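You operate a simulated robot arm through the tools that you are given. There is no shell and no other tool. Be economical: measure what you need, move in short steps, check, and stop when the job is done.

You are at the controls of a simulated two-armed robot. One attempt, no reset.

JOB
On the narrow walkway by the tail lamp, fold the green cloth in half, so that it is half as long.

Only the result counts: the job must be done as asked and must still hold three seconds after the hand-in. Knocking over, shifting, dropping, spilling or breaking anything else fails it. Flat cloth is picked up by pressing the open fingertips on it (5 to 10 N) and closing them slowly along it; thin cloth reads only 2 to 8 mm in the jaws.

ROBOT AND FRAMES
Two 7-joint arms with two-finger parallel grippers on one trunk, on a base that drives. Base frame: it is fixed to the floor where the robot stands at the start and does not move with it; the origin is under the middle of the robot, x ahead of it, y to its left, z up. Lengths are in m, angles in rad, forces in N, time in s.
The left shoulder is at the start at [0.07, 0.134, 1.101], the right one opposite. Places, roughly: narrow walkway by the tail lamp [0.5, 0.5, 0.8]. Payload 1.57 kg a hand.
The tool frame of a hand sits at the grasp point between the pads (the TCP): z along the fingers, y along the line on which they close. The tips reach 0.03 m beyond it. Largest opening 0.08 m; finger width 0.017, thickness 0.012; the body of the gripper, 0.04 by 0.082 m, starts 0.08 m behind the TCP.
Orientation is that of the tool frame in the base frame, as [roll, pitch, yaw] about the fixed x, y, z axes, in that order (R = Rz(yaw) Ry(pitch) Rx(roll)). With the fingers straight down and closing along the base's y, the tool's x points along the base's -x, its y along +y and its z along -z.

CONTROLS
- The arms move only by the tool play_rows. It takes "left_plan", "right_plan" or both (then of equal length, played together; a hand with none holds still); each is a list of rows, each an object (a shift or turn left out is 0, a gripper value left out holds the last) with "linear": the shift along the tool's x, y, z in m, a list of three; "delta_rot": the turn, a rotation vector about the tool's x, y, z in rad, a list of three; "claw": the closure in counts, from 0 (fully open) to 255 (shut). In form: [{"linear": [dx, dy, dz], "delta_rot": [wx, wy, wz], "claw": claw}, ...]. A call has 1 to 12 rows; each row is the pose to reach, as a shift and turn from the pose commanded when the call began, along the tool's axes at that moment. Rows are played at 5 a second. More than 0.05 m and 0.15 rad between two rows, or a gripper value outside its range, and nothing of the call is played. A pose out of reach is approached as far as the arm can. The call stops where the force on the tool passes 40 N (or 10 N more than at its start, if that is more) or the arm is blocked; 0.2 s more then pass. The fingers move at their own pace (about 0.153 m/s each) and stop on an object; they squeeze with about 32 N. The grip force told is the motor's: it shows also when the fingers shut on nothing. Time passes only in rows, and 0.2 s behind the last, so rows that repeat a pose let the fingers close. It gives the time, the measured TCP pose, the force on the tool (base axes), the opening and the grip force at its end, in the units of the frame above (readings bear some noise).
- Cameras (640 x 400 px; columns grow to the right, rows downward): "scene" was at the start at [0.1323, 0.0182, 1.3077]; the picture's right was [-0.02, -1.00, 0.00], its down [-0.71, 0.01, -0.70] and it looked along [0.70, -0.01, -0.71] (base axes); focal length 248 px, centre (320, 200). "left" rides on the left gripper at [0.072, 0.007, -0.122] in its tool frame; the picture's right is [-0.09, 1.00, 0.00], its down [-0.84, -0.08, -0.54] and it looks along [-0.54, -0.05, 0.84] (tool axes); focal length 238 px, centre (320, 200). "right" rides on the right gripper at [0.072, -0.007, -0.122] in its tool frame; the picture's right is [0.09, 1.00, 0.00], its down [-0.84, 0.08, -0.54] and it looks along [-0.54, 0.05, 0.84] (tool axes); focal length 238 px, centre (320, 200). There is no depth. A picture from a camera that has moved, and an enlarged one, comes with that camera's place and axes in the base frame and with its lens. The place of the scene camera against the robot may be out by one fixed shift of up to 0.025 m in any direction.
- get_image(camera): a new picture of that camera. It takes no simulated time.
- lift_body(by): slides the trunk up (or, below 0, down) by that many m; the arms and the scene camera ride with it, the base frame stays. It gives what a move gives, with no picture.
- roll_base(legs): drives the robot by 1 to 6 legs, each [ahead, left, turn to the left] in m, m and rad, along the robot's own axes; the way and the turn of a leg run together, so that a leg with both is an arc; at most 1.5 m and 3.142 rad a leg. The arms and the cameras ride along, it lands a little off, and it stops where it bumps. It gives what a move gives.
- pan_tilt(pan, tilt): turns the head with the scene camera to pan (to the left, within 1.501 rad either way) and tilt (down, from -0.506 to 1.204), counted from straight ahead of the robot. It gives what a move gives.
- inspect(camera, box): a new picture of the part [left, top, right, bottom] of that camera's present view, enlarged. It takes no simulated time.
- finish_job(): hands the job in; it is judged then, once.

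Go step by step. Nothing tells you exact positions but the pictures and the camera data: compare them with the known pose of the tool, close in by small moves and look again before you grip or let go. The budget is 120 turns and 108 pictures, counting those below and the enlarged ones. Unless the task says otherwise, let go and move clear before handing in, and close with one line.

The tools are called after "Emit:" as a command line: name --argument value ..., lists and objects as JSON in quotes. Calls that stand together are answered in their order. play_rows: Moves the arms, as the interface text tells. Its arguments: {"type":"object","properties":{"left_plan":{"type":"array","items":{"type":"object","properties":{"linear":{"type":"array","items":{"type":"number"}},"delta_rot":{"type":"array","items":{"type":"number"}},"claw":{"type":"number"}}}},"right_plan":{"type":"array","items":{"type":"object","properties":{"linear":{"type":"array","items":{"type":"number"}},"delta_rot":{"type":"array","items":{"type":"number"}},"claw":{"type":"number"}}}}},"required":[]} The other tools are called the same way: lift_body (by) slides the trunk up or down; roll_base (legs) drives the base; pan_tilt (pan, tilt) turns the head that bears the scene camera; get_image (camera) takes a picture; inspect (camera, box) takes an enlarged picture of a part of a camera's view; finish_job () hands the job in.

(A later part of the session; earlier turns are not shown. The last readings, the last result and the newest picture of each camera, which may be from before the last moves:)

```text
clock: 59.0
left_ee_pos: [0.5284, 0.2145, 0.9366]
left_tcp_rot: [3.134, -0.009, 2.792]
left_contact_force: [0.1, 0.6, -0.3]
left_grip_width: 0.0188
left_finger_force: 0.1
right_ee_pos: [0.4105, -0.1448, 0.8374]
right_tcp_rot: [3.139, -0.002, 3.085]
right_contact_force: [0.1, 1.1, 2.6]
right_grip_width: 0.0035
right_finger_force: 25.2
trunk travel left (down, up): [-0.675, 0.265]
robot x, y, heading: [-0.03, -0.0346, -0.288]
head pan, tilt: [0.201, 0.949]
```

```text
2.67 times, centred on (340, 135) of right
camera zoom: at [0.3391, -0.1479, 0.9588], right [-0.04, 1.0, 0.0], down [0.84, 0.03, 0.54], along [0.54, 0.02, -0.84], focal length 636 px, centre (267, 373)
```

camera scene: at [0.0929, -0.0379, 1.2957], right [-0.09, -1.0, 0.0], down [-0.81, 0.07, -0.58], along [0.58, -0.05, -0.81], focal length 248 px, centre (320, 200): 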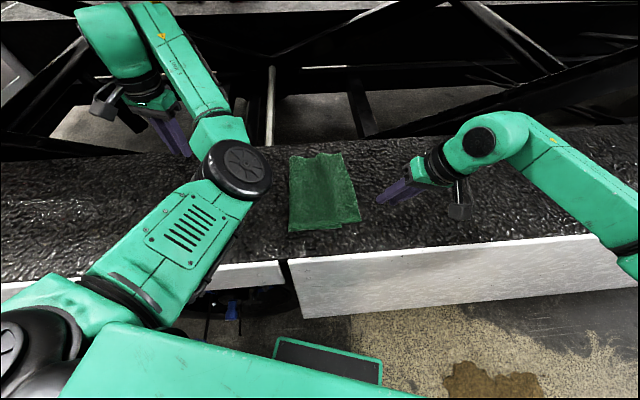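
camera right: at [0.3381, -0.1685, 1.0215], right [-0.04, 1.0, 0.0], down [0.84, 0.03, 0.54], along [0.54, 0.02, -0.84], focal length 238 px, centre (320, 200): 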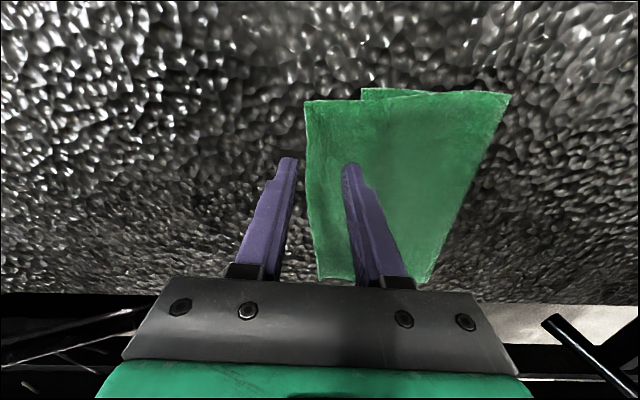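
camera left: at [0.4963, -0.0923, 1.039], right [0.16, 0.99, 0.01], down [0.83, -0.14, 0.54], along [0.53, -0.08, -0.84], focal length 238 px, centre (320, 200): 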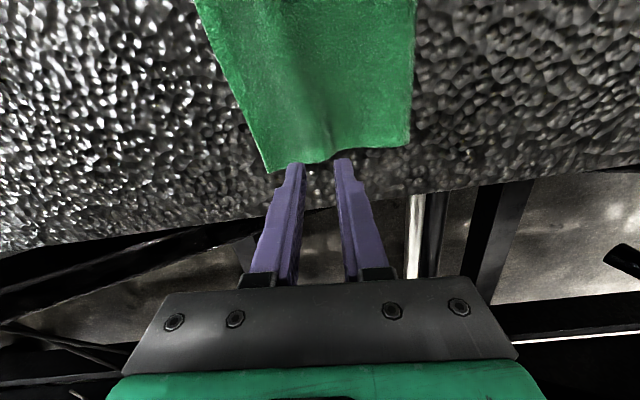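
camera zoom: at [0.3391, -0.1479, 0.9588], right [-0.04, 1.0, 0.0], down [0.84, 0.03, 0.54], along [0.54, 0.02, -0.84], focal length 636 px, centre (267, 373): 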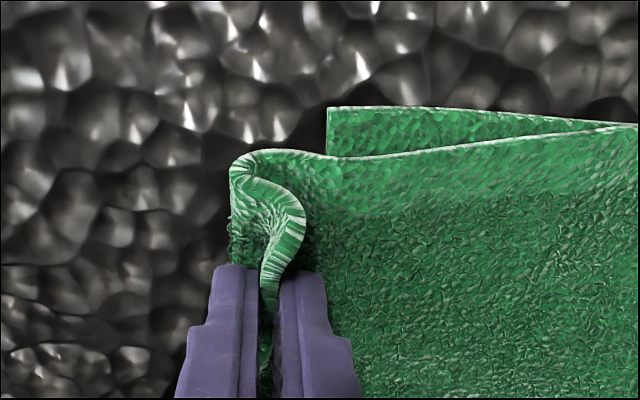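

The slack keeps folding near the jaw because the fingers point straight down. I'll lift, tilt the right hand strongly so the fingers point toward the crease, and set the edge down nearly flat.

Emit:
play_rows --right_plan '[{"linear": [0, -0.0039, -0.0147], "delta_rot": [-0.13, 0, 0]}, {"linear": [0, -0.0077, -0.029], "delta_rot": [-0.26, 0, 0]}, {"linear": [0, -0.0064, -0.0327], "delta_rot": [-0.39, 0, 0]}, {"linear": [0, -0.0049, -0.036], "delta_rot": [-0.52, 0, 0]}, {"linear": [0, -0.0032, -0.0339], "delta_rot": [-0.65, 0, 0]}, {"linear": [0, -0.0061, -0.0313], "delta_rot": [-0.78, 0, 0]}, {"linear": [0, -0.0087, -0.0284], "delta_rot": [-0.91, 0, 0]}, {"linear": [0, -0.0137, -0.0184], "delta_rot": [-0.91, 0, 0]}, {"linear": [0, -0.0207, -0.0084], "delta_rot": [-0.91, 0, 0]}, {"linear": [0, -0.0257, 0.0026], "delta_rot": [-0.91, 0, 0]}, {"linear": [0, -0.0257, 0.0036], "delta_rot": [-0.91, 0, 0]}, {"linear": [0, -0.0257, 0.0036], "delta_rot": [-0.91, 0, 0]}]'

Emit:
get_image --camera "right"

Emit:
inspect --camera "scene" --box '[240, 130, 400, 250]'

```text
clock: 61.6
left_ee_pos: [0.5279, 0.2149, 0.9354]
left_tcp_rot: [3.134, -0.009, 2.792]
left_contact_force: [-0.7, -0.3, 0.0]
left_grip_width: 0.0188
left_finger_force: 0.0
right_ee_pos: [0.4095, -0.1639, 0.845]
right_tcp_rot: [2.23, -0.002, 3.085]
right_contact_force: [-0.6, -0.3, -0.3]
right_grip_width: 0.0035
right_finger_force: 24.6
right hand out of reach, approached as far as the arm can: row 10, 11, 12
trunk travel left (down, up): [-0.675, 0.265]
robot x, y, heading: [-0.0286, -0.0407, -0.291]
head pan, tilt: [0.201, 0.949]
```

```text
41 pictures are left
camera right: at [0.3323, -0.2607, 0.9149], right [-0.06, 0.61, 0.79], down [0.81, -0.43, 0.39], along [0.58, 0.66, -0.48], focal length 238 px, centre (320, 200)
```

right: 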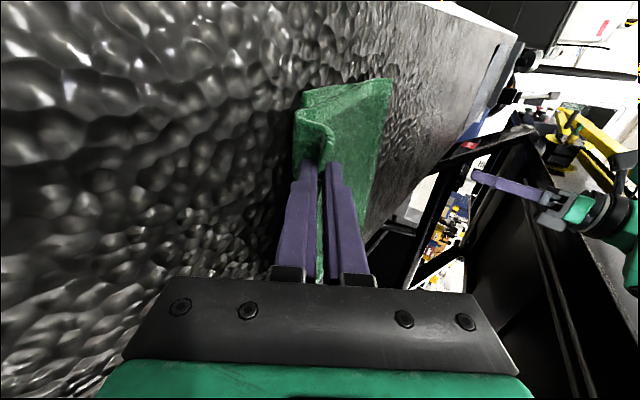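

```text
3.33 times, centred on (320, 190) of scene
camera zoom: at [0.0929, -0.0374, 1.2957], right [-0.09, -1.0, 0.0], down [-0.81, 0.07, -0.58], along [0.58, -0.05, -0.81], focal length 827 px, centre (320, 233)
```

zoom: 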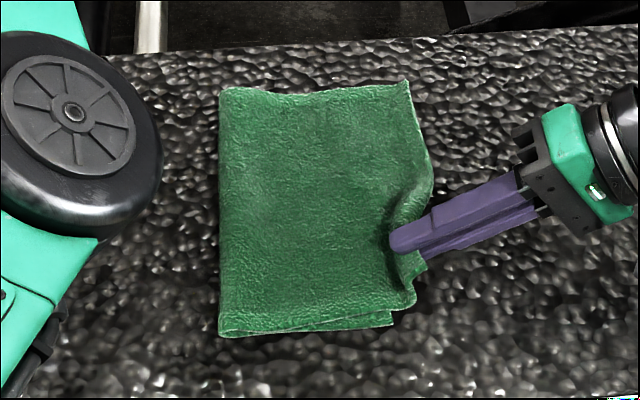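

The slack is bulging under the jaw. I'll first pull the edge back out taut and low, with a slightly smaller tilt, then push it inward at ground level so the slack rises in the middle.

Emit:
play_rows --right_plan '[{"linear": [0, 0.001, -0.02], "delta_rot": [0.1, 0, 0]}, {"linear": [0, 0.0003, -0.0394], "delta_rot": [0.2, 0, 0]}, {"linear": [0, -0.014, -0.029], "delta_rot": [0.2, 0, 0]}, {"linear": [0, -0.024, -0.0205], "delta_rot": [0.2, 0, 0]}, {"linear": [0, -0.0274, -0.0179], "delta_rot": [0.2, 0, 0]}, {"linear": [0, -0.0274, -0.0179], "delta_rot": [0.2, 0, 0]}]'

Emit:
inspect --camera "scene" --box '[240, 130, 400, 250]'

Emit:
inspect --camera "right" --box '[220, 60, 460, 210]'

```text
clock: 63.0
left_ee_pos: [0.5282, 0.214, 0.9356]
left_tcp_rot: [3.133, -0.007, 2.793]
left_contact_force: [0.7, -0.5, 0.2]
left_grip_width: 0.0186
left_finger_force: 0.2
right_ee_pos: [0.4082, -0.1953, 0.8351]
right_tcp_rot: [2.43, -0.002, 3.085]
right_contact_force: [0.8, 0.5, 0.0]
right_grip_width: 0.0036
right_finger_force: 25.0
trunk travel left (down, up): [-0.675, 0.265]
robot x, y, heading: [-0.0289, -0.037, -0.288]
head pan, tilt: [0.201, 0.949]
```

```text
3.33 times, centred on (320, 190) of scene
camera zoom: at [0.0929, -0.0374, 1.2957], right [-0.09, -1.0, 0.0], down [-0.81, 0.07, -0.58], along [0.58, -0.05, -0.81], focal length 827 px, centre (320, 233)
```

zoom: 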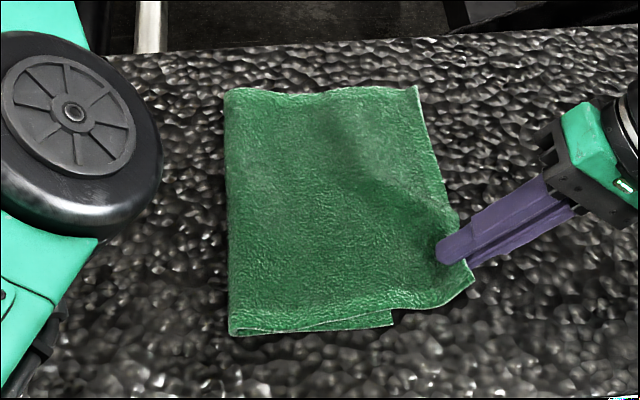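

```text
2.67 times, centred on (340, 135) of right
camera zoom: at [0.3314, -0.2762, 0.9231], right [-0.05, 0.76, 0.65], down [0.82, -0.34, 0.46], along [0.57, 0.55, -0.61], focal length 636 px, centre (267, 373)
```

zoom: 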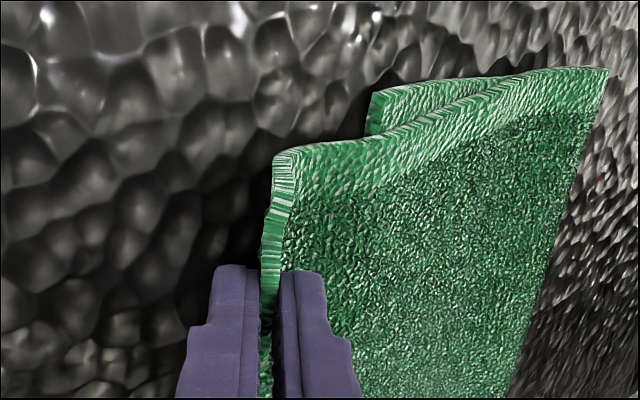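

The edge is now straight and held flat. I'll push it inward along the surface by about 3.5 cm.

Emit:
play_rows --right_plan '[{"linear": [0, 0.0053, 0.0046]}, {"linear": [0, 0.0106, 0.0091]}, {"linear": [0, 0.0159, 0.0137]}, {"linear": [0, 0.0212, 0.0182]}, {"linear": [0, 0.0265, 0.0228]}, {"linear": [0, 0.0265, 0.0228]}]'

Emit:
inspect --camera "scene" --box '[240, 130, 400, 250]'

Emit:
inspect --camera "right" --box '[220, 60, 460, 210]'

```text
clock: 64.4
left_ee_pos: [0.5281, 0.2143, 0.937]
left_tcp_rot: [3.135, -0.008, 2.793]
left_contact_force: [0.0, 0.4, -0.5]
left_grip_width: 0.0188
left_finger_force: 0.0
right_ee_pos: [0.4107, -0.1603, 0.8362]
right_tcp_rot: [2.431, -0.002, 3.085]
right_contact_force: [0.0, 0.0, -0.6]
right_grip_width: 0.0035
right_finger_force: 24.6
trunk travel left (down, up): [-0.675, 0.265]
robot x, y, heading: [-0.0278, -0.0363, -0.287]
head pan, tilt: [0.201, 0.949]
```

```text
3.33 times, centred on (320, 190) of scene
camera zoom: at [0.0925, -0.0377, 1.2957], right [-0.09, -1.0, 0.0], down [-0.81, 0.07, -0.58], along [0.58, -0.05, -0.81], focal length 827 px, centre (320, 233)
```

zoom: 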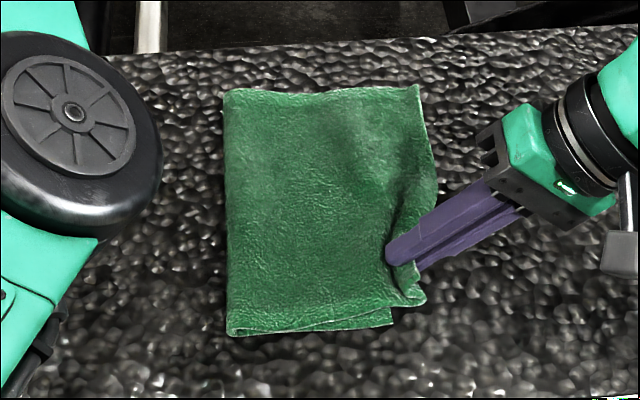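

```text
2.67 times, centred on (340, 135) of right
camera zoom: at [0.3329, -0.2409, 0.9233], right [-0.05, 0.76, 0.65], down [0.82, -0.34, 0.46], along [0.57, 0.55, -0.61], focal length 636 px, centre (267, 373)
```

zoom: 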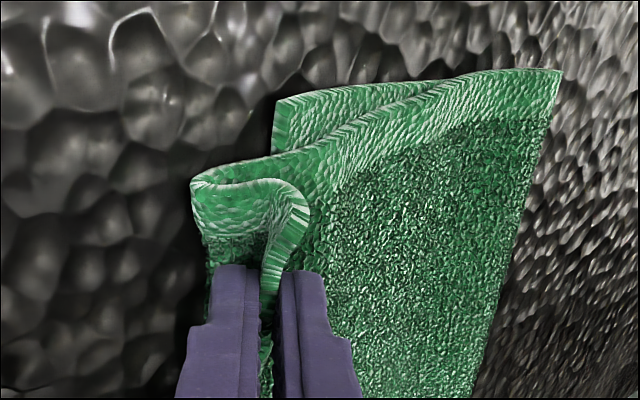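

The slack again goes under the jaw. I'll lift higher and lean inward so the loop rolls over the crease side, then check before laying it back.

Emit:
play_rows --right_plan '[{"linear": [0, 0.0195, -0.0227]}, {"linear": [0, 0.037, -0.0276]}, {"linear": [0, 0.0542, -0.0325]}, {"linear": [0, 0.0834, -0.0206]}, {"linear": [0, 0.0742, -0.0021]}, {"linear": [0, 0.0742, -0.0021]}]'

Emit:
inspect --camera "scene" --box '[240, 130, 400, 250]'

Emit:
get_image --camera "right"

```text
clock: 65.8
left_ee_pos: [0.5297, 0.2141, 0.937]
left_tcp_rot: [3.135, -0.009, 2.794]
left_contact_force: [-0.2, 0.0, 0.9]
left_grip_width: 0.0188
left_finger_force: 0.0
right_ee_pos: [0.4121, -0.105, 0.886]
right_tcp_rot: [2.432, -0.001, 3.085]
right_contact_force: [-0.2, -0.1, 0.3]
right_grip_width: 0.0035
right_finger_force: 24.5
trunk travel left (down, up): [-0.675, 0.265]
robot x, y, heading: [-0.0295, -0.035, -0.289]
head pan, tilt: [0.201, 0.949]
```

```text
3.33 times, centred on (320, 190) of scene
camera zoom: at [0.0927, -0.0372, 1.2957], right [-0.09, -1.0, 0.0], down [-0.81, 0.07, -0.58], along [0.58, -0.05, -0.81], focal length 827 px, centre (320, 233)
```

zoom: 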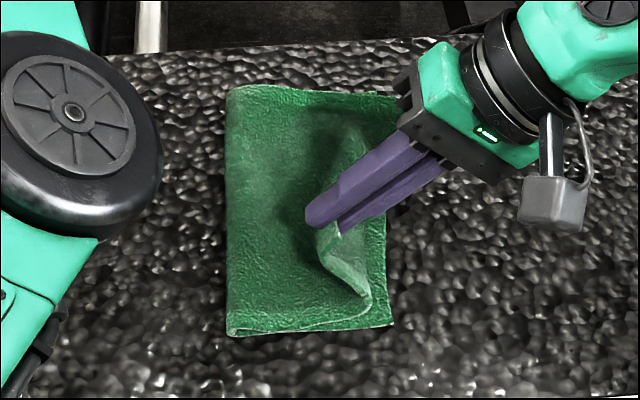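

```text
34 pictures are left
camera right: at [0.3349, -0.1854, 0.9732], right [-0.05, 0.76, 0.65], down [0.82, -0.34, 0.46], along [0.57, 0.55, -0.61], focal length 238 px, centre (320, 200)
```

right: 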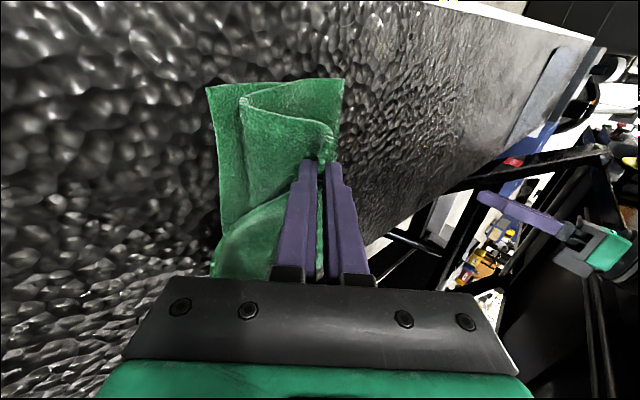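

The slack cannot be rolled over by one hand without dragging the far side. A better way is to lay this edge flat again and release it. Then I'll press the closed fingertips lightly on top and slide the layer inward, like smoothing a sheet.

Emit:
play_rows --right_plan '[{"linear": [0, -0.019, -0.0163]}, {"linear": [0, -0.0444, -0.0249]}, {"linear": [0, -0.0801, -0.0293]}, {"linear": [0, -0.0984, -0.0187]}, {"linear": [0, -0.0984, -0.0187]}, {"linear": [0, -0.0984, -0.0187], "claw": 235}, {"linear": [0, -0.0984, -0.0187], "claw": 210}, {"linear": [0, -0.0984, -0.0187], "claw": 195}, {"linear": [0, -0.0984, -0.0187], "claw": 195}]'

Emit:
play_rows --right_plan '[{"linear": [0, 0, -0.012]}, {"linear": [0, 0, -0.025]}, {"linear": [0, 0, -0.04]}, {"linear": [0, 0, -0.055]}, {"linear": [0, 0.02, -0.07]}, {"linear": [0, 0.02, -0.07]}]'

Emit:
inspect --camera "scene" --box '[240, 130, 400, 250]'

```text
clock: 67.8
left_ee_pos: [0.5289, 0.214, 0.9369]
left_tcp_rot: [3.135, -0.008, 2.793]
left_contact_force: [0.1, -1.0, 0.3]
left_grip_width: 0.0184
left_finger_force: 0.0
right_ee_pos: [0.408, -0.1909, 0.8352]
right_tcp_rot: [2.431, -0.002, 3.085]
right_contact_force: [0.1, 0.3, 1.6]
right_grip_width: 0.0171
right_finger_force: 0.1
trunk travel left (down, up): [-0.675, 0.265]
robot x, y, heading: [-0.0253, -0.0391, -0.294]
head pan, tilt: [0.201, 0.949]
```

```text
clock: 69.2
left_ee_pos: [0.5286, 0.2133, 0.9365]
left_tcp_rot: [3.135, -0.006, 2.793]
left_contact_force: [0.6, -0.2, 0.3]
left_grip_width: 0.0187
left_finger_force: 0.1
right_ee_pos: [0.4069, -0.2228, 0.905]
right_tcp_rot: [2.431, -0.002, 3.086]
right_contact_force: [0.4, 0.6, -0.3]
right_grip_width: 0.019
right_finger_force: 0.1
trunk travel left (down, up): [-0.675, 0.265]
robot x, y, heading: [-0.0306, -0.0334, -0.291]
head pan, tilt: [0.201, 0.949]
```

```text
3.33 times, centred on (320, 190) of scene
camera zoom: at [0.093, -0.0377, 1.2957], right [-0.09, -1.0, 0.0], down [-0.81, 0.07, -0.58], along [0.58, -0.05, -0.81], focal length 827 px, centre (320, 233)
```

zoom: 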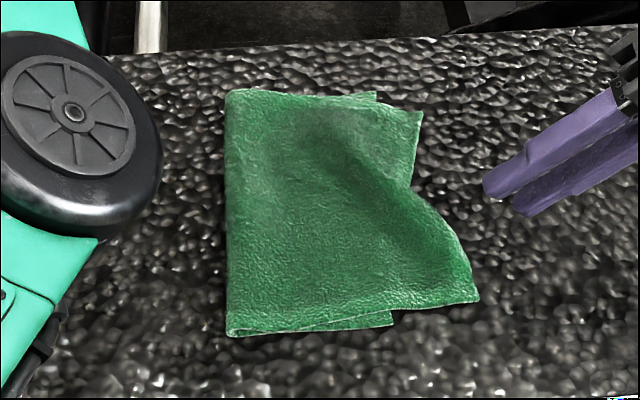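

The far corner also slid, so now both ends of the upper layer overhang by about 4–5 cm on bare surface. That's fine for a clean two-handed redo: re-grasp both ends, roll the crease back about 2.5 cm, and lay it again. I'll reposition the base first.

Emit:
roll_base --legs '[[0.0187, -0.0623, 0.0]]'

Emit:
play_rows --left_plan '[{"linear": [-0.01, -0.035, 0.0], "delta_rot": [0, 0, -0.04]}, {"linear": [-0.03, -0.07, 0.0], "delta_rot": [0, 0, -0.08]}, {"linear": [-0.05, -0.105, 0.01], "delta_rot": [0, 0, -0.12]}, {"linear": [-0.07, -0.14, 0.015], "delta_rot": [0, 0, -0.16]}, {"linear": [-0.09, -0.175, 0.02], "delta_rot": [0, 0, -0.2]}, {"linear": [-0.11, -0.21, 0.025], "delta_rot": [0, 0, -0.24]}, {"linear": [-0.13, -0.24, 0.03], "delta_rot": [0, 0, -0.29]}, {"linear": [-0.1477, -0.27, 0.035], "delta_rot": [0, 0, -0.29]}, {"linear": [-0.1477, -0.27, 0.045], "delta_rot": [0, 0, -0.29]}, {"linear": [-0.1477, -0.27, 0.045], "delta_rot": [0, 0, -0.29], "claw": 159}]'

Emit:
get_image --camera "left"

```text
clock: 70.2
left_ee_pos: [0.5281, 0.1515, 0.9374]
left_tcp_rot: [3.136, -0.008, 2.793]
left_contact_force: [0.0, 0.0, 0.5]
left_grip_width: 0.0186
left_finger_force: 0.2
right_ee_pos: [0.4067, -0.2862, 0.9033]
right_tcp_rot: [2.43, -0.002, 3.087]
right_contact_force: [-1.0, 0.3, 0.2]
right_grip_width: 0.0187
right_finger_force: 0.1
trunk travel left (down, up): [-0.675, 0.265]
robot x, y, heading: [-0.0324, -0.1005, -0.285]
head pan, tilt: [0.201, 0.949]
```

```text
clock: 72.4
left_ee_pos: [0.5755, -0.1531, 0.8862]
left_tcp_rot: [3.132, -0.004, 3.086]
left_contact_force: [-0.4, -0.3, 0.6]
left_grip_width: 0.0302
left_finger_force: 0.0
right_ee_pos: [0.4074, -0.2872, 0.9042]
right_tcp_rot: [2.431, -0.001, 3.087]
right_contact_force: [-0.4, 0.6, 0.4]
right_grip_width: 0.0186
right_finger_force: 0.1
trunk travel left (down, up): [-0.675, 0.265]
robot x, y, heading: [-0.0293, -0.0973, -0.291]
head pan, tilt: [0.201, 0.949]
```

```text
32 pictures are left
camera left: at [0.5037, -0.1437, 1.0103], right [0.15, 0.99, 0.01], down [0.83, -0.13, 0.54], along [0.53, -0.07, -0.84], focal length 238 px, centre (320, 200)
```

left: 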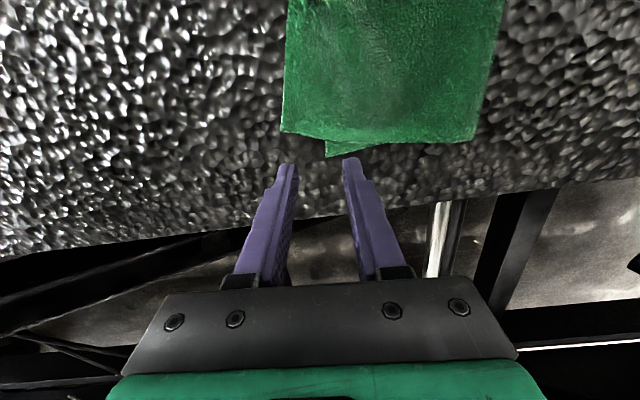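

The upper far corner is at (0.558, -0.184), the lower far corner at (0.589, -0.149) and the crease at y≈-0.012. Now I'll bring the right hand upright, leaning back, over the near part.

Emit:
play_rows --right_plan '[{"linear": [0.002, 0.012, 0.0], "delta_rot": [0.12, -0.04, -0.015], "claw": 178}, {"linear": [0.005, 0.025, 0.015], "delta_rot": [0.24, -0.08, -0.03]}, {"linear": [0.01, 0.038, 0.035], "delta_rot": [0.36, -0.12, -0.045]}, {"linear": [0.015, 0.05, 0.055], "delta_rot": [0.47, -0.16, -0.06]}, {"linear": [0.018, 0.063, 0.075], "delta_rot": [0.59, -0.2, -0.075]}, {"linear": [0.0238, 0.0766, 0.0986], "delta_rot": [0.7, -0.245, -0.088]}, {"linear": [0.0238, 0.0766, 0.0986], "delta_rot": [0.7, -0.245, -0.088]}]'

Emit:
get_image --camera "right"

```text
clock: 74.0
left_ee_pos: [0.5788, -0.1425, 0.8839]
left_tcp_rot: [3.126, -0.01, 3.107]
left_contact_force: [-0.5, -0.4, -0.1]
left_grip_width: 0.0299
left_finger_force: 0.0
right_ee_pos: [0.3983, -0.1809, 0.8818]
right_tcp_rot: [3.132, 0.26, 3.031]
right_contact_force: [-0.9, -0.6, -0.3]
right_grip_width: 0.0241
right_finger_force: 0.1
trunk travel left (down, up): [-0.675, 0.265]
robot x, y, heading: [-0.0266, -0.0999, -0.284]
head pan, tilt: [0.201, 0.949]
```

```text
31 pictures are left
camera right: at [0.2978, -0.1784, 0.981], right [0.02, 1.0, -0.01], down [0.67, 0.0, 0.74], along [0.74, -0.02, -0.67], focal length 238 px, centre (320, 200)
```

right: 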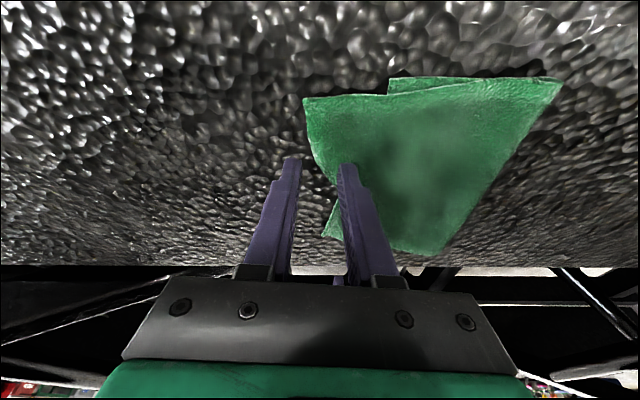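

The arms touch again with the left elbow turned inward. I'll swap roles: stand on the right side of the cloth, turned left, with the right arm taking the far end and the left arm the near end. First both hands go back to safe places.

Emit:
play_rows --right_plan '[{"linear": [0.01, -0.03, -0.01]}, {"linear": [0.02, -0.06, -0.03]}, {"linear": [0.02, -0.09, -0.05], "delta_rot": [0, 0.08, 0]}, {"linear": [0.02, -0.12, -0.06], "delta_rot": [0, 0.16, 0]}, {"linear": [0.02, -0.15, -0.06], "delta_rot": [0, 0.25, 0]}, {"linear": [0.02, -0.15, -0.06], "delta_rot": [0, 0.25, 0]}]'

Emit:
play_rows --left_plan '[{"linear": [0.01, 0.03, -0.01], "delta_rot": [0, 0, 0.06]}, {"linear": [0.02, 0.06, -0.015], "delta_rot": [0, 0, 0.12]}, {"linear": [0.03, 0.09, -0.02], "delta_rot": [0, 0, 0.18]}, {"linear": [0.05, 0.12, -0.03], "delta_rot": [0, 0, 0.24]}, {"linear": [0.07, 0.15, -0.04], "delta_rot": [0, 0, 0.28]}, {"linear": [0.09, 0.18, -0.05], "delta_rot": [0, 0, 0.28]}, {"linear": [0.11, 0.21, -0.06], "delta_rot": [0, 0, 0.28]}, {"linear": [0.13, 0.24, -0.06], "delta_rot": [0, 0, 0.28]}]'

Emit:
roll_base --legs '[[-0.03, -0.13, 0.0], [0.02, 0.0, 0.5]]'

Emit:
get_image --camera "scene"

```text
clock: 75.4
left_ee_pos: [0.5758, -0.152, 0.8876]
left_tcp_rot: [3.133, -0.005, 3.086]
left_contact_force: [-0.1, 1.2, 0.6]
left_grip_width: 0.0304
left_finger_force: 0.1
right_ee_pos: [0.3469, -0.3098, 0.9315]
right_tcp_rot: [3.134, 0.001, 3.086]
right_contact_force: [-0.2, 0.7, -0.7]
right_grip_width: 0.024
right_finger_force: 0.0
trunk travel left (down, up): [-0.675, 0.265]
robot x, y, heading: [-0.0237, -0.1009, -0.285]
head pan, tilt: [0.201, 0.949]
```

```text
clock: 77.2
left_ee_pos: [0.4802, 0.1166, 0.9496]
left_tcp_rot: [3.135, -0.008, 2.803]
left_contact_force: [1.5, 0.1, -0.5]
left_grip_width: 0.0301
left_finger_force: 0.1
left hand out of reach, approached as far as the arm can: row 4, 5, 6, 7, 8
right_ee_pos: [0.3467, -0.3101, 0.93]
right_tcp_rot: [3.135, 0.004, 3.086]
right_contact_force: [0.1, 0.1, 1.0]
right_grip_width: 0.0239
right_finger_force: 0.1
trunk travel left (down, up): [-0.675, 0.265]
robot x, y, heading: [-0.0294, -0.1025, -0.287]
head pan, tilt: [0.201, 0.949]
```

```text
clock: 80.0
left_ee_pos: [0.2678, 0.2166, 0.9498]
left_tcp_rot: [3.134, -0.008, -2.977]
left_contact_force: [0.4, 0.1, -0.8]
left_grip_width: 0.0303
left_finger_force: 0.0
right_ee_pos: [0.356, -0.2231, 0.9308]
right_tcp_rot: [3.134, 0.003, -2.698]
right_contact_force: [-0.3, 0.3, -0.2]
right_grip_width: 0.0243
right_finger_force: 0.2
trunk travel left (down, up): [-0.675, 0.265]
robot x, y, heading: [-0.0766, -0.2192, 0.214]
head pan, tilt: [0.201, 0.949]
```

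```text
30 pictures are left
camera scene: at [0.0426, -0.1597, 1.2957], right [0.4, -0.92, 0.0], down [-0.74, -0.33, -0.58], along [0.53, 0.23, -0.81], focal length 248 px, centre (320, 200)
```

scene: 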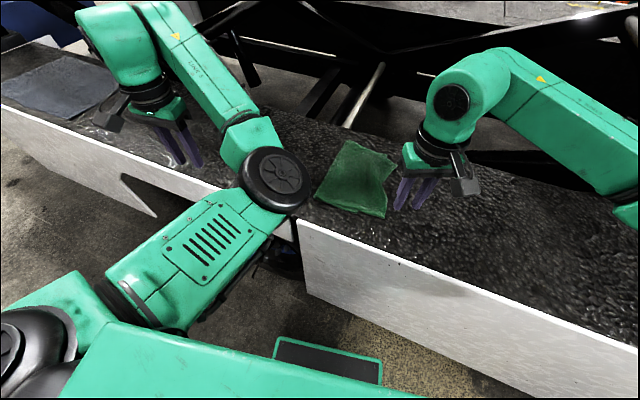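

The base got there freely. I'll edge it forward and bring the right hand over the far upper edge.

Emit:
roll_base --legs '[[0.042, -0.015, 0.0]]'

Emit:
play_rows --right_plan '[{"linear": [-0.025, -0.004, 0.0], "delta_rot": [0, 0, 0.085]}, {"linear": [-0.05, -0.008, 0.0], "delta_rot": [0, 0, 0.17]}, {"linear": [-0.075, -0.012, 0.01], "delta_rot": [0, 0, 0.255]}, {"linear": [-0.1, -0.015, 0.02], "delta_rot": [0, 0, 0.34]}, {"linear": [-0.125, -0.018, 0.03], "delta_rot": [0, 0, 0.425]}, {"linear": [-0.1457, -0.0195, 0.04], "delta_rot": [0, 0, 0.5]}, {"linear": [-0.1457, -0.0195, 0.04], "delta_rot": [0, 0, 0.5]}]'

Emit:
get_image --camera "right"

Emit:
get_image --camera "scene"

```text
clock: 80.8
left_ee_pos: [0.3091, 0.2106, 0.9507]
left_tcp_rot: [3.135, -0.008, -2.975]
left_contact_force: [-0.5, 0.0, 0.3]
left_grip_width: 0.03
left_finger_force: 0.0
right_ee_pos: [0.3983, -0.229, 0.9322]
right_tcp_rot: [3.137, 0.005, -2.694]
right_contact_force: [-0.1, -0.4, 0.1]
right_grip_width: 0.0243
right_finger_force: 0.0
trunk travel left (down, up): [-0.675, 0.265]
robot x, y, heading: [-0.0269, -0.228, 0.211]
head pan, tilt: [0.201, 0.949]
```

```text
clock: 82.5
left_ee_pos: [0.3105, 0.2091, 0.9492]
left_tcp_rot: [3.135, -0.009, -2.977]
left_contact_force: [0.2, -0.8, 0.5]
left_grip_width: 0.0301
left_finger_force: 0.0
right_ee_pos: [0.5387, -0.183, 0.8916]
right_tcp_rot: [3.134, 0.0, 3.088]
right_contact_force: [-0.9, 0.5, -1.0]
right_grip_width: 0.0242
right_finger_force: 0.0
trunk travel left (down, up): [-0.675, 0.265]
robot x, y, heading: [-0.0336, -0.2281, 0.215]
head pan, tilt: [0.201, 0.949]
```

```text
29 pictures are left
camera right: at [0.4674, -0.1875, 1.0134], right [-0.04, 1.0, 0.01], down [0.84, 0.03, 0.54], along [0.54, 0.03, -0.84], focal length 238 px, centre (320, 200)
```

right: 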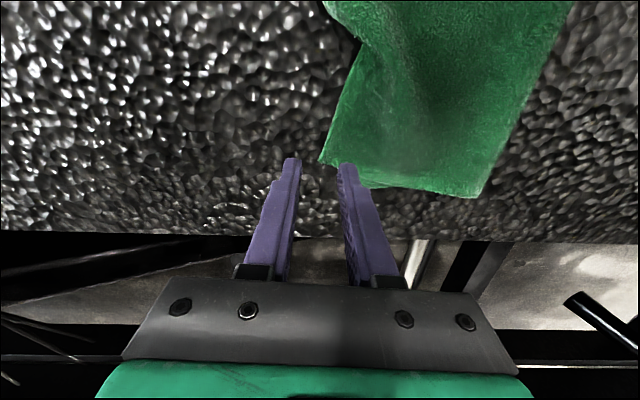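

```text
28 pictures are left
camera scene: at [0.086, -0.166, 1.2957], right [0.4, -0.92, 0.0], down [-0.74, -0.33, -0.58], along [0.53, 0.23, -0.81], focal length 248 px, centre (320, 200)
```

scene: 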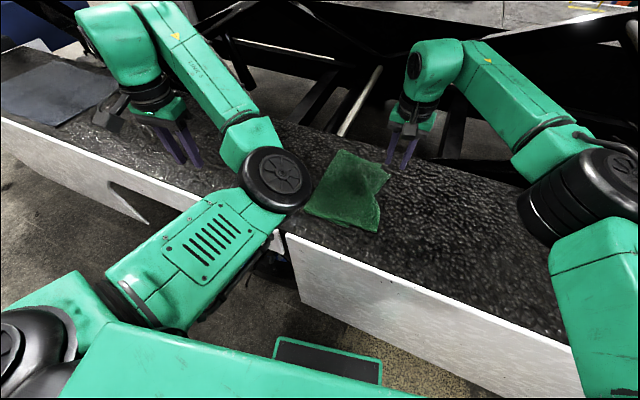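

The right hand sees the far upper corner at (0.560, -0.182). I'll lower onto the edge with the fingers straddling it on the bare overhang.

Emit:
play_rows --right_plan '[{"linear": [0.002, 0.011, 0.02]}, {"linear": [0.002, 0.011, 0.045]}, {"linear": [0.002, 0.011, 0.055]}, {"linear": [0.002, 0.011, 0.0585]}, {"linear": [0.002, 0.011, 0.0585]}]'

Emit:
inspect --camera "right" --box '[220, 60, 460, 210]'

```text
clock: 83.7
left_ee_pos: [0.3111, 0.2106, 0.9504]
left_tcp_rot: [3.134, -0.007, -2.974]
left_contact_force: [0.8, 0.2, -0.1]
left_grip_width: 0.0302
left_finger_force: 0.0
right_ee_pos: [0.5381, -0.1738, 0.8334]
right_tcp_rot: [3.133, 0.001, 3.087]
right_contact_force: [1.9, -0.9, 6.3]
right_grip_width: 0.0235
right_finger_force: 0.0
trunk travel left (down, up): [-0.675, 0.265]
robot x, y, heading: [-0.0277, -0.2243, 0.212]
head pan, tilt: [0.201, 0.949]
```

```text
2.67 times, centred on (340, 135) of right
camera zoom: at [0.4658, -0.1767, 0.9548], right [-0.04, 1.0, 0.01], down [0.84, 0.03, 0.54], along [0.54, 0.03, -0.84], focal length 636 px, centre (267, 373)
```

zoom: 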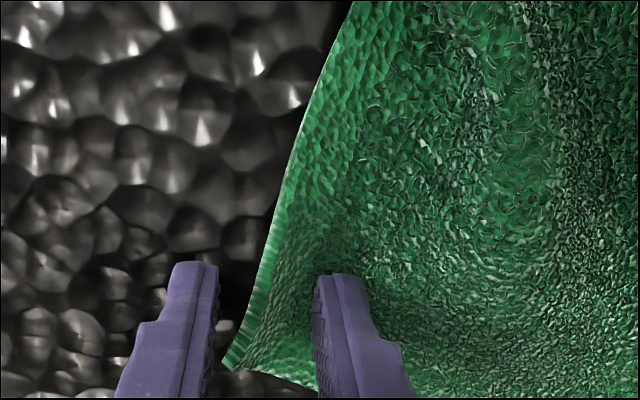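

Good contact at 6 N with the edge between the fingers. Closing slowly.

Emit:
play_rows --right_plan '[{"claw": 185}, {"claw": 192}, {"claw": 199}, {"claw": 206}, {"claw": 213}, {"claw": 220}, {"claw": 227}, {"claw": 234}, {"claw": 241}, {"claw": 248}, {"claw": 255}, {"claw": 255}]'

Emit:
play_rows --right_plan '[{"linear": [0, 0, -0.01]}, {"linear": [0, 0, -0.02]}, {"linear": [-0.01, 0.004, -0.03]}, {"linear": [-0.02, 0.008, -0.035]}, {"linear": [-0.02, 0.008, -0.035]}]'

Emit:
get_image --camera "right"

```text
clock: 86.2
left_ee_pos: [0.31, 0.2104, 0.9498]
left_tcp_rot: [3.135, -0.009, -2.976]
left_contact_force: [0.1, -0.4, -0.1]
left_grip_width: 0.0301
left_finger_force: 0.0
right_ee_pos: [0.5377, -0.1727, 0.8323]
right_tcp_rot: [3.133, -0.002, 3.087]
right_contact_force: [-1.3, 1.1, 3.8]
right_grip_width: 0.0023
right_finger_force: 24.3
trunk travel left (down, up): [-0.675, 0.265]
robot x, y, heading: [-0.0294, -0.226, 0.215]
head pan, tilt: [0.201, 0.949]
```

```text
clock: 87.5
left_ee_pos: [0.3111, 0.2102, 0.9488]
left_tcp_rot: [3.134, -0.008, -2.976]
left_contact_force: [0.0, -0.1, 0.2]
left_grip_width: 0.0304
left_finger_force: 0.1
right_ee_pos: [0.5567, -0.1647, 0.8685]
right_tcp_rot: [3.133, 0.0, 3.088]
right_contact_force: [0.3, 0.0, -0.2]
right_grip_width: 0.0027
right_finger_force: 24.1
trunk travel left (down, up): [-0.675, 0.265]
robot x, y, heading: [-0.0331, -0.2272, 0.208]
head pan, tilt: [0.201, 0.949]
```

```text
26 pictures are left
camera right: at [0.485, -0.169, 0.9892], right [-0.04, 1.0, 0.01], down [0.84, 0.03, 0.54], along [0.54, 0.03, -0.84], focal length 238 px, centre (320, 200)
```

right: 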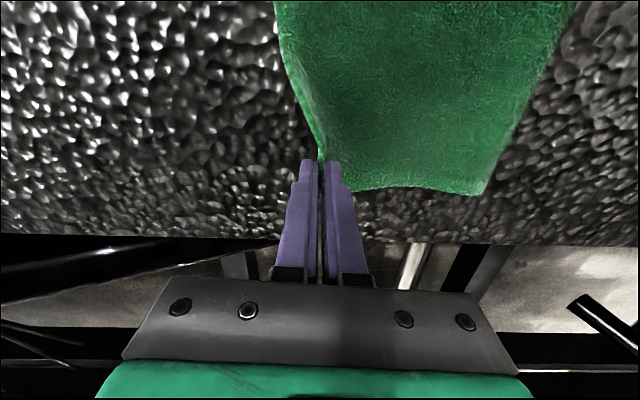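

The far edge is held at x≈0.557. Now the left hand goes over the near edge, leaning its wrist back toward me.

Emit:
play_rows --left_plan '[{"linear": [0.0, -0.035, 0.0], "delta_rot": [0, -0.02, 0.02]}, {"linear": [0.0, -0.07, 0.0], "delta_rot": [0, -0.05, 0.05]}, {"linear": [0.0, -0.105, 0.0], "delta_rot": [0, -0.08, 0.07]}, {"linear": [0.0, -0.14, 0.0], "delta_rot": [0, -0.11, 0.1]}, {"linear": [0.0, -0.175, 0.0], "delta_rot": [0, -0.14, 0.12]}, {"linear": [0.0, -0.21, 0.0], "delta_rot": [0, -0.17, 0.15]}, {"linear": [-0.002, -0.245, 0.0], "delta_rot": [0, -0.2, 0.17]}, {"linear": [-0.005, -0.28, 0.01], "delta_rot": [0, -0.23, 0.19]}, {"linear": [-0.009, -0.31, 0.02], "delta_rot": [0, -0.25, 0.21]}, {"linear": [-0.013, -0.34, 0.03], "delta_rot": [0, -0.25, 0.22]}, {"linear": [-0.017, -0.37, 0.045], "delta_rot": [0, -0.25, 0.22]}, {"linear": [-0.017, -0.37, 0.045], "delta_rot": [0, -0.25, 0.22]}]'

Emit:
get_image --camera "scene"

Emit:
get_image --camera "left"

```text
clock: 89.0
left_ee_pos: [0.4019, 0.0774, 0.8563]
left_tcp_rot: [2.975, 0.204, -3.08]
left_contact_force: [-0.5, 0.3, 1.8]
left_grip_width: 0.0301
left_finger_force: 0.0
left hand out of reach, approached as far as the arm can: row 1, 2, 3, 4, 5, 6, 7
right_ee_pos: [0.5569, -0.1651, 0.868]
right_tcp_rot: [3.132, -0.001, 3.087]
right_contact_force: [0.6, -0.5, -0.1]
right_grip_width: 0.0025
right_finger_force: 24.2
trunk travel left (down, up): [-0.675, 0.265]
robot x, y, heading: [-0.0295, -0.2276, 0.212]
head pan, tilt: [0.201, 0.949]
stopped in row 7 (left hand): the arm was blocked; the commanded pose is now the measured one
```

```text
25 pictures are left
camera scene: at [0.0866, -0.166, 1.2957], right [0.4, -0.92, 0.0], down [-0.74, -0.33, -0.58], along [0.53, 0.23, -0.81], focal length 248 px, centre (320, 200)
```

scene: 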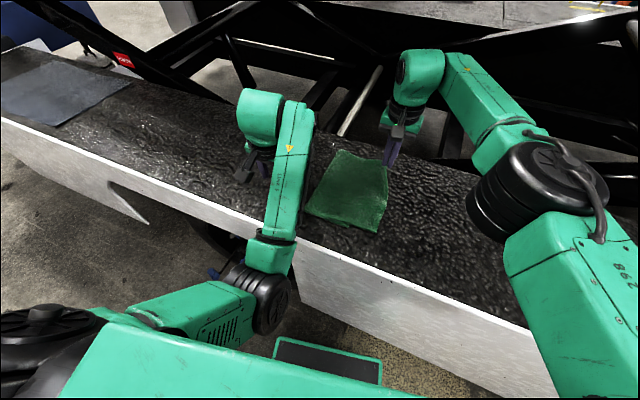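

```text
24 pictures are left
camera left: at [0.3064, 0.0571, 0.9618], right [0.0, 0.98, 0.18], down [0.72, -0.12, 0.68], along [0.69, 0.13, -0.71], focal length 238 px, centre (320, 200)
```

left: 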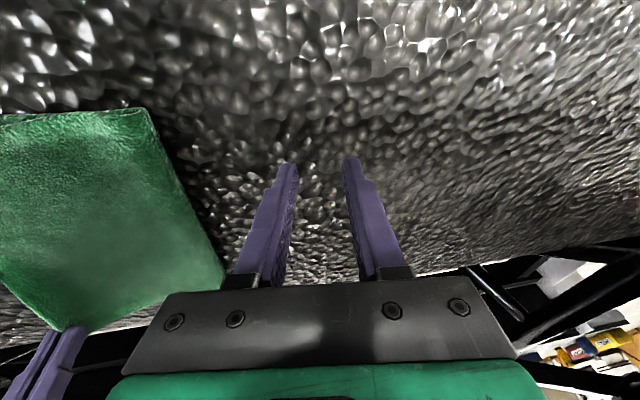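

The left arm's elbow dropped and it got blocked, so I'll raise it back carefully and stop using it. Then I'll see how the cloth stands.

Emit:
play_rows --left_plan '[{"linear": [0.0, 0.01, -0.02]}, {"linear": [0.0, 0.03, -0.04]}, {"linear": [0.0, 0.05, -0.06]}, {"linear": [0.0, 0.08, -0.08]}, {"linear": [0.0, 0.08, -0.08]}]'

Emit:
inspect --camera "scene" --box '[260, 110, 420, 260]'

```text
clock: 90.2
left_ee_pos: [0.3912, 0.1586, 0.9362]
left_tcp_rot: [2.97, 0.207, -3.075]
left_contact_force: [0.3, 0.5, 0.2]
left_grip_width: 0.0297
left_finger_force: 0.1
left hand out of reach, approached as far as the arm can: row 2, 3, 4, 5
right_ee_pos: [0.5576, -0.1645, 0.8673]
right_tcp_rot: [3.133, 0.0, 3.088]
right_contact_force: [-0.3, -0.3, 0.8]
right_grip_width: 0.0024
right_finger_force: 24.0
trunk travel left (down, up): [-0.675, 0.265]
robot x, y, heading: [-0.0287, -0.2238, 0.219]
head pan, tilt: [0.201, 0.949]
```

```text
2.67 times, centred on (340, 185) of scene
camera zoom: at [0.0865, -0.1655, 1.2957], right [0.4, -0.92, 0.0], down [-0.74, -0.33, -0.58], along [0.53, 0.23, -0.81], focal length 662 px, centre (267, 240)
```

zoom: 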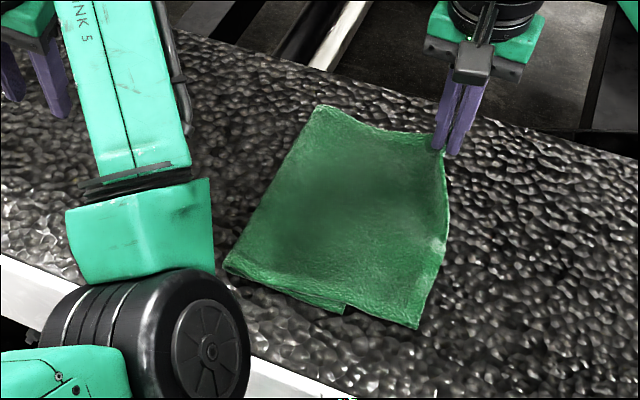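

I'll lay the far edge down and release it, then push the overhang inward from above with open fingertips turned along the edge.

Emit:
play_rows --right_plan '[{"linear": [-0.005, 0.0, 0.012]}, {"linear": [-0.01, 0.0, 0.024]}, {"linear": [-0.01, 0.0, 0.031]}, {"linear": [-0.01, 0.0, 0.031], "claw": 235}, {"linear": [-0.01, 0.0, 0.031], "claw": 200}, {"linear": [-0.01, 0.0, 0.031], "claw": 190}, {"linear": [-0.01, 0.0, 0.02]}, {"linear": [-0.01, -0.003, 0.0]}, {"linear": [-0.01, -0.005, -0.03]}, {"linear": [-0.01, -0.01, -0.05]}, {"linear": [-0.01, -0.01, -0.05]}]'

Emit:
play_rows --right_plan '[{"linear": [0.02, 0.0, 0], "delta_rot": [0, 0, 0.14]}, {"linear": [0.04, 0.0, 0], "delta_rot": [0, 0, 0.28]}, {"linear": [0.06, 0.0, 0], "delta_rot": [0, 0, 0.42]}, {"linear": [0.07, 0.0, 0], "delta_rot": [0, 0, 0.56]}, {"linear": [0.08, 0.0, 0], "delta_rot": [0, 0, 0.7]}, {"linear": [0.09, 0.0, 0], "delta_rot": [0, 0, 0.84], "claw": 60}, {"linear": [0.1, 0.0, 0], "delta_rot": [0, 0, 0.98]}, {"linear": [0.1, 0.0, 0], "delta_rot": [0, 0, 1.12]}, {"linear": [0.1, 0.0, 0], "delta_rot": [0, 0, 1.26]}, {"linear": [0.1, 0.0, 0], "delta_rot": [0, 0, 1.4]}, {"linear": [0.1, 0.0, 0], "delta_rot": [0, 0, 1.54]}, {"linear": [0.1, 0.0, 0], "delta_rot": [0, 0, 1.57]}]'

Emit:
get_image --camera "right"

Emit:
inspect --camera "scene" --box '[260, 110, 420, 260]'

```text
clock: 92.6
left_ee_pos: [0.3914, 0.1601, 0.9361]
left_tcp_rot: [2.97, 0.203, -3.075]
left_contact_force: [-0.2, -0.3, -1.4]
left_grip_width: 0.0299
left_finger_force: 0.0
right_ee_pos: [0.5666, -0.175, 0.9156]
right_tcp_rot: [3.132, -0.001, 3.089]
right_contact_force: [-0.1, 0.1, 0.0]
right_grip_width: 0.0205
right_finger_force: 0.0
right hand out of reach, approached as far as the arm can: row 2, 3, 4, 5, 6, 7, 8, 10
trunk travel left (down, up): [-0.675, 0.265]
robot x, y, heading: [-0.0323, -0.2264, 0.209]
head pan, tilt: [0.201, 0.949]
```

```text
clock: 95.2
left_ee_pos: [0.3926, 0.1583, 0.9375]
left_tcp_rot: [2.969, 0.206, -3.075]
left_contact_force: [-0.4, 0.1, -0.2]
left_grip_width: 0.0302
left_finger_force: 0.0
right_ee_pos: [0.4665, -0.1694, 0.918]
right_tcp_rot: [3.141, -0.006, 1.517]
right_contact_force: [0.2, -0.1, -0.4]
right_grip_width: 0.061
right_finger_force: 0.0
trunk travel left (down, up): [-0.675, 0.265]
robot x, y, heading: [-0.0334, -0.2271, 0.213]
head pan, tilt: [0.201, 0.949]
```

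```text
22 pictures are left
camera right: at [0.464, -0.0985, 1.0394], right [1.0, 0.04, 0.0], down [0.03, -0.84, 0.54], along [0.02, -0.54, -0.84], focal length 238 px, centre (320, 200)
```

right: 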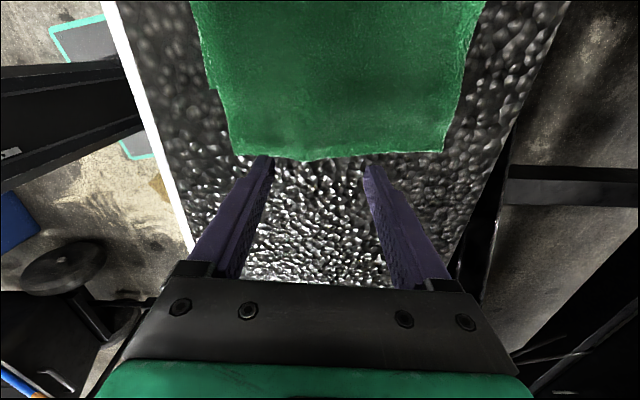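

```text
2.67 times, centred on (340, 185) of scene
camera zoom: at [0.0863, -0.1653, 1.2957], right [0.4, -0.92, 0.0], down [-0.74, -0.33, -0.58], along [0.53, 0.23, -0.81], focal length 662 px, centre (267, 240)
```

zoom: 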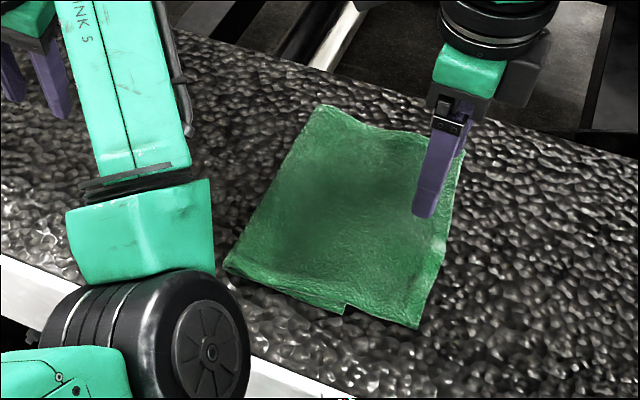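

Turned sideways, this hand's view shows the upper layer lying flat and square: edge at y≈-0.198 near and -0.186 far, with the lower edge at -0.134. I'll open the fingers wide, press both tips on the overhang, and slide it inward.

Emit:
play_rows --right_plan '[{"linear": [-0.0086, 0.013, 0.03], "claw": 0}, {"linear": [-0.0086, 0.013, 0.06]}, {"linear": [-0.0086, 0.013, 0.08]}, {"linear": [-0.0086, 0.013, 0.0845]}, {"linear": [-0.0086, 0.013, 0.0845]}]'

```text
clock: 96.4
left_ee_pos: [0.3913, 0.1595, 0.9357]
left_tcp_rot: [2.97, 0.206, -3.074]
left_contact_force: [0.1, -0.2, -0.2]
left_grip_width: 0.0301
left_finger_force: 0.0
right_ee_pos: [0.48, -0.1794, 0.8335]
right_tcp_rot: [3.141, -0.009, 1.517]
right_contact_force: [1.1, -1.6, 4.1]
right_grip_width: 0.0802
right_finger_force: 0.0
trunk travel left (down, up): [-0.675, 0.265]
robot x, y, heading: [-0.0321, -0.2255, 0.211]
head pan, tilt: [0.201, 0.949]
```

Emit:
play_rows --right_plan '[{"linear": [0.005, 0, 0.0006]}, {"linear": [0.01, 0, 0.0006]}, {"linear": [0.015, 0, 0.0006]}, {"linear": [0.02, 0, 0.0006]}, {"linear": [0.025, 0, 0.0006]}, {"linear": [0.03, 0, 0.0006]}]'

Emit:
get_image --camera "right"

```text
clock: 97.8
left_ee_pos: [0.3892, 0.1569, 0.9376]
left_tcp_rot: [2.97, 0.206, -3.075]
left_contact_force: [-0.8, -0.4, 0.4]
left_grip_width: 0.0304
left_finger_force: 0.2
right_ee_pos: [0.479, -0.1491, 0.8337]
right_tcp_rot: [-3.141, -0.008, 1.519]
right_contact_force: [-0.1, -6.4, 8.7]
right_grip_width: 0.08
right_finger_force: 0.1
trunk travel left (down, up): [-0.675, 0.265]
robot x, y, heading: [-0.0302, -0.2262, 0.217]
head pan, tilt: [0.201, 0.949]
```

```text
20 pictures are left
camera right: at [0.4764, -0.0788, 0.9555], right [1.0, 0.04, 0.0], down [0.03, -0.84, 0.53], along [0.02, -0.53, -0.85], focal length 238 px, centre (320, 200)
```

right: 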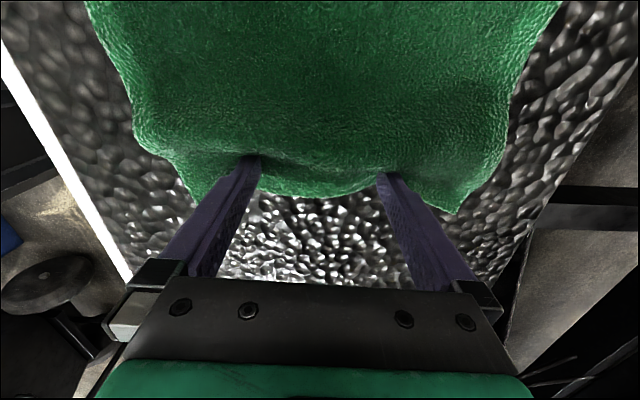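

That works: the upper layer slides with the fingertips and a wave forms ahead. I'll push a bit further, lift off, and look.

Emit:
play_rows --right_plan '[{"linear": [0.005, 0, -0.0003]}, {"linear": [0.01, 0, -0.0006]}, {"linear": [0.014, 0, -0.0006]}, {"linear": [0.014, 0, -0.01]}, {"linear": [0.014, 0, -0.03]}, {"linear": [0.005, 0, -0.06]}, {"linear": [-0.01, 0, -0.08]}, {"linear": [-0.01, 0, -0.08]}]'

Emit:
get_image --camera "right"

Emit:
inspect --camera "scene" --box '[260, 110, 420, 260]'

```text
clock: 99.6
left_ee_pos: [0.3908, 0.1596, 0.9367]
left_tcp_rot: [2.972, 0.207, -3.074]
left_contact_force: [0.5, 0.6, 0.5]
left_grip_width: 0.0301
left_finger_force: 0.1
right_ee_pos: [0.4803, -0.1597, 0.912]
right_tcp_rot: [3.14, -0.006, 1.518]
right_contact_force: [0.9, 1.4, -0.1]
right_grip_width: 0.0802
right_finger_force: 0.1
trunk travel left (down, up): [-0.675, 0.265]
robot x, y, heading: [-0.0308, -0.222, 0.21]
head pan, tilt: [0.201, 0.949]
```

```text
19 pictures are left
camera right: at [0.477, -0.0888, 1.0345], right [1.0, 0.04, 0.0], down [0.03, -0.84, 0.54], along [0.02, -0.54, -0.84], focal length 238 px, centre (320, 200)
```

right: 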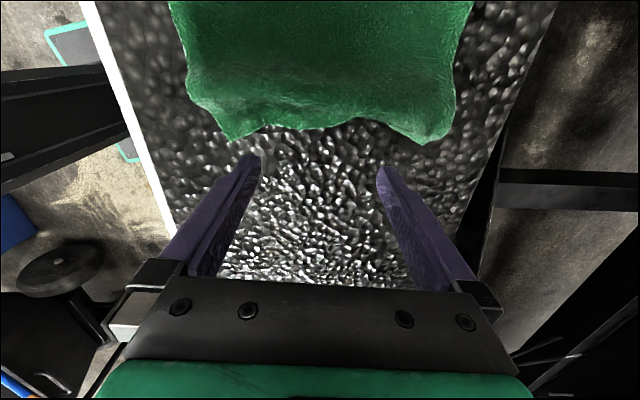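

```text
2.67 times, centred on (340, 185) of scene
camera zoom: at [0.0865, -0.1647, 1.2956], right [0.4, -0.92, 0.0], down [-0.74, -0.33, -0.58], along [0.53, 0.23, -0.81], focal length 662 px, centre (267, 240)
```

zoom: 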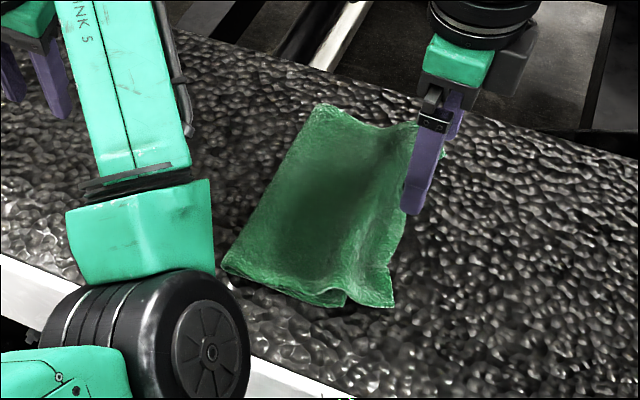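

That works well: the upper edge is now at y≈-0.155 in the middle and -0.170 at the two corners, with a low wave left. I'll nudge the near corner in by about 2 cm with closed fingertips.

Emit:
play_rows --right_plan '[{"linear": [0, -0.03, 0.0], "claw": 255}, {"linear": [-0.001, -0.06, 0.01]}, {"linear": [-0.0018, -0.0905, 0.04]}, {"linear": [-0.0018, -0.0905, 0.07]}, {"linear": [-0.0018, -0.0905, 0.0785]}, {"linear": [-0.0018, -0.0905, 0.079]}, {"linear": [0.004, -0.0905, 0.079]}, {"linear": [0.01, -0.0905, 0.079]}, {"linear": [0.016, -0.0905, 0.079]}, {"linear": [0.021, -0.0905, 0.0785]}, {"linear": [0.021, -0.0905, 0.06]}, {"linear": [0.021, -0.0905, 0.03]}]'

Emit:
get_image --camera "right"

```text
clock: 102.2
left_ee_pos: [0.3906, 0.1587, 0.9358]
left_tcp_rot: [2.969, 0.205, -3.076]
left_contact_force: [-0.4, 0.1, -0.8]
left_grip_width: 0.0303
left_finger_force: 0.1
right_ee_pos: [0.3899, -0.1324, 0.883]
right_tcp_rot: [-3.141, -0.008, 1.52]
right_contact_force: [0.1, 0.9, 0.6]
right_grip_width: 0.0003
right_finger_force: 20.8
trunk travel left (down, up): [-0.675, 0.265]
robot x, y, heading: [-0.0321, -0.2247, 0.215]
head pan, tilt: [0.201, 0.949]
```

```text
17 pictures are left
camera right: at [0.3872, -0.0611, 1.0057], right [1.0, 0.04, 0.0], down [0.03, -0.84, 0.54], along [0.02, -0.54, -0.84], focal length 238 px, centre (320, 200)
```

right: 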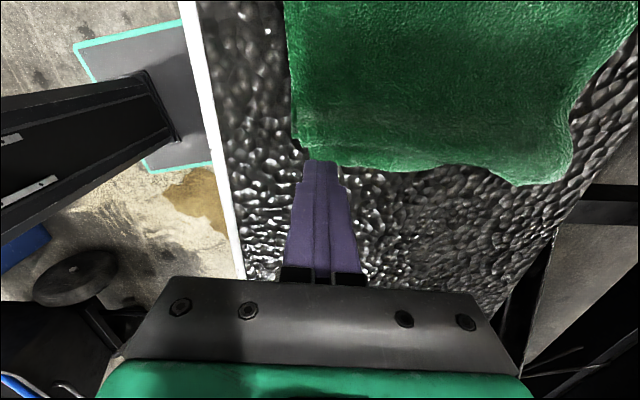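

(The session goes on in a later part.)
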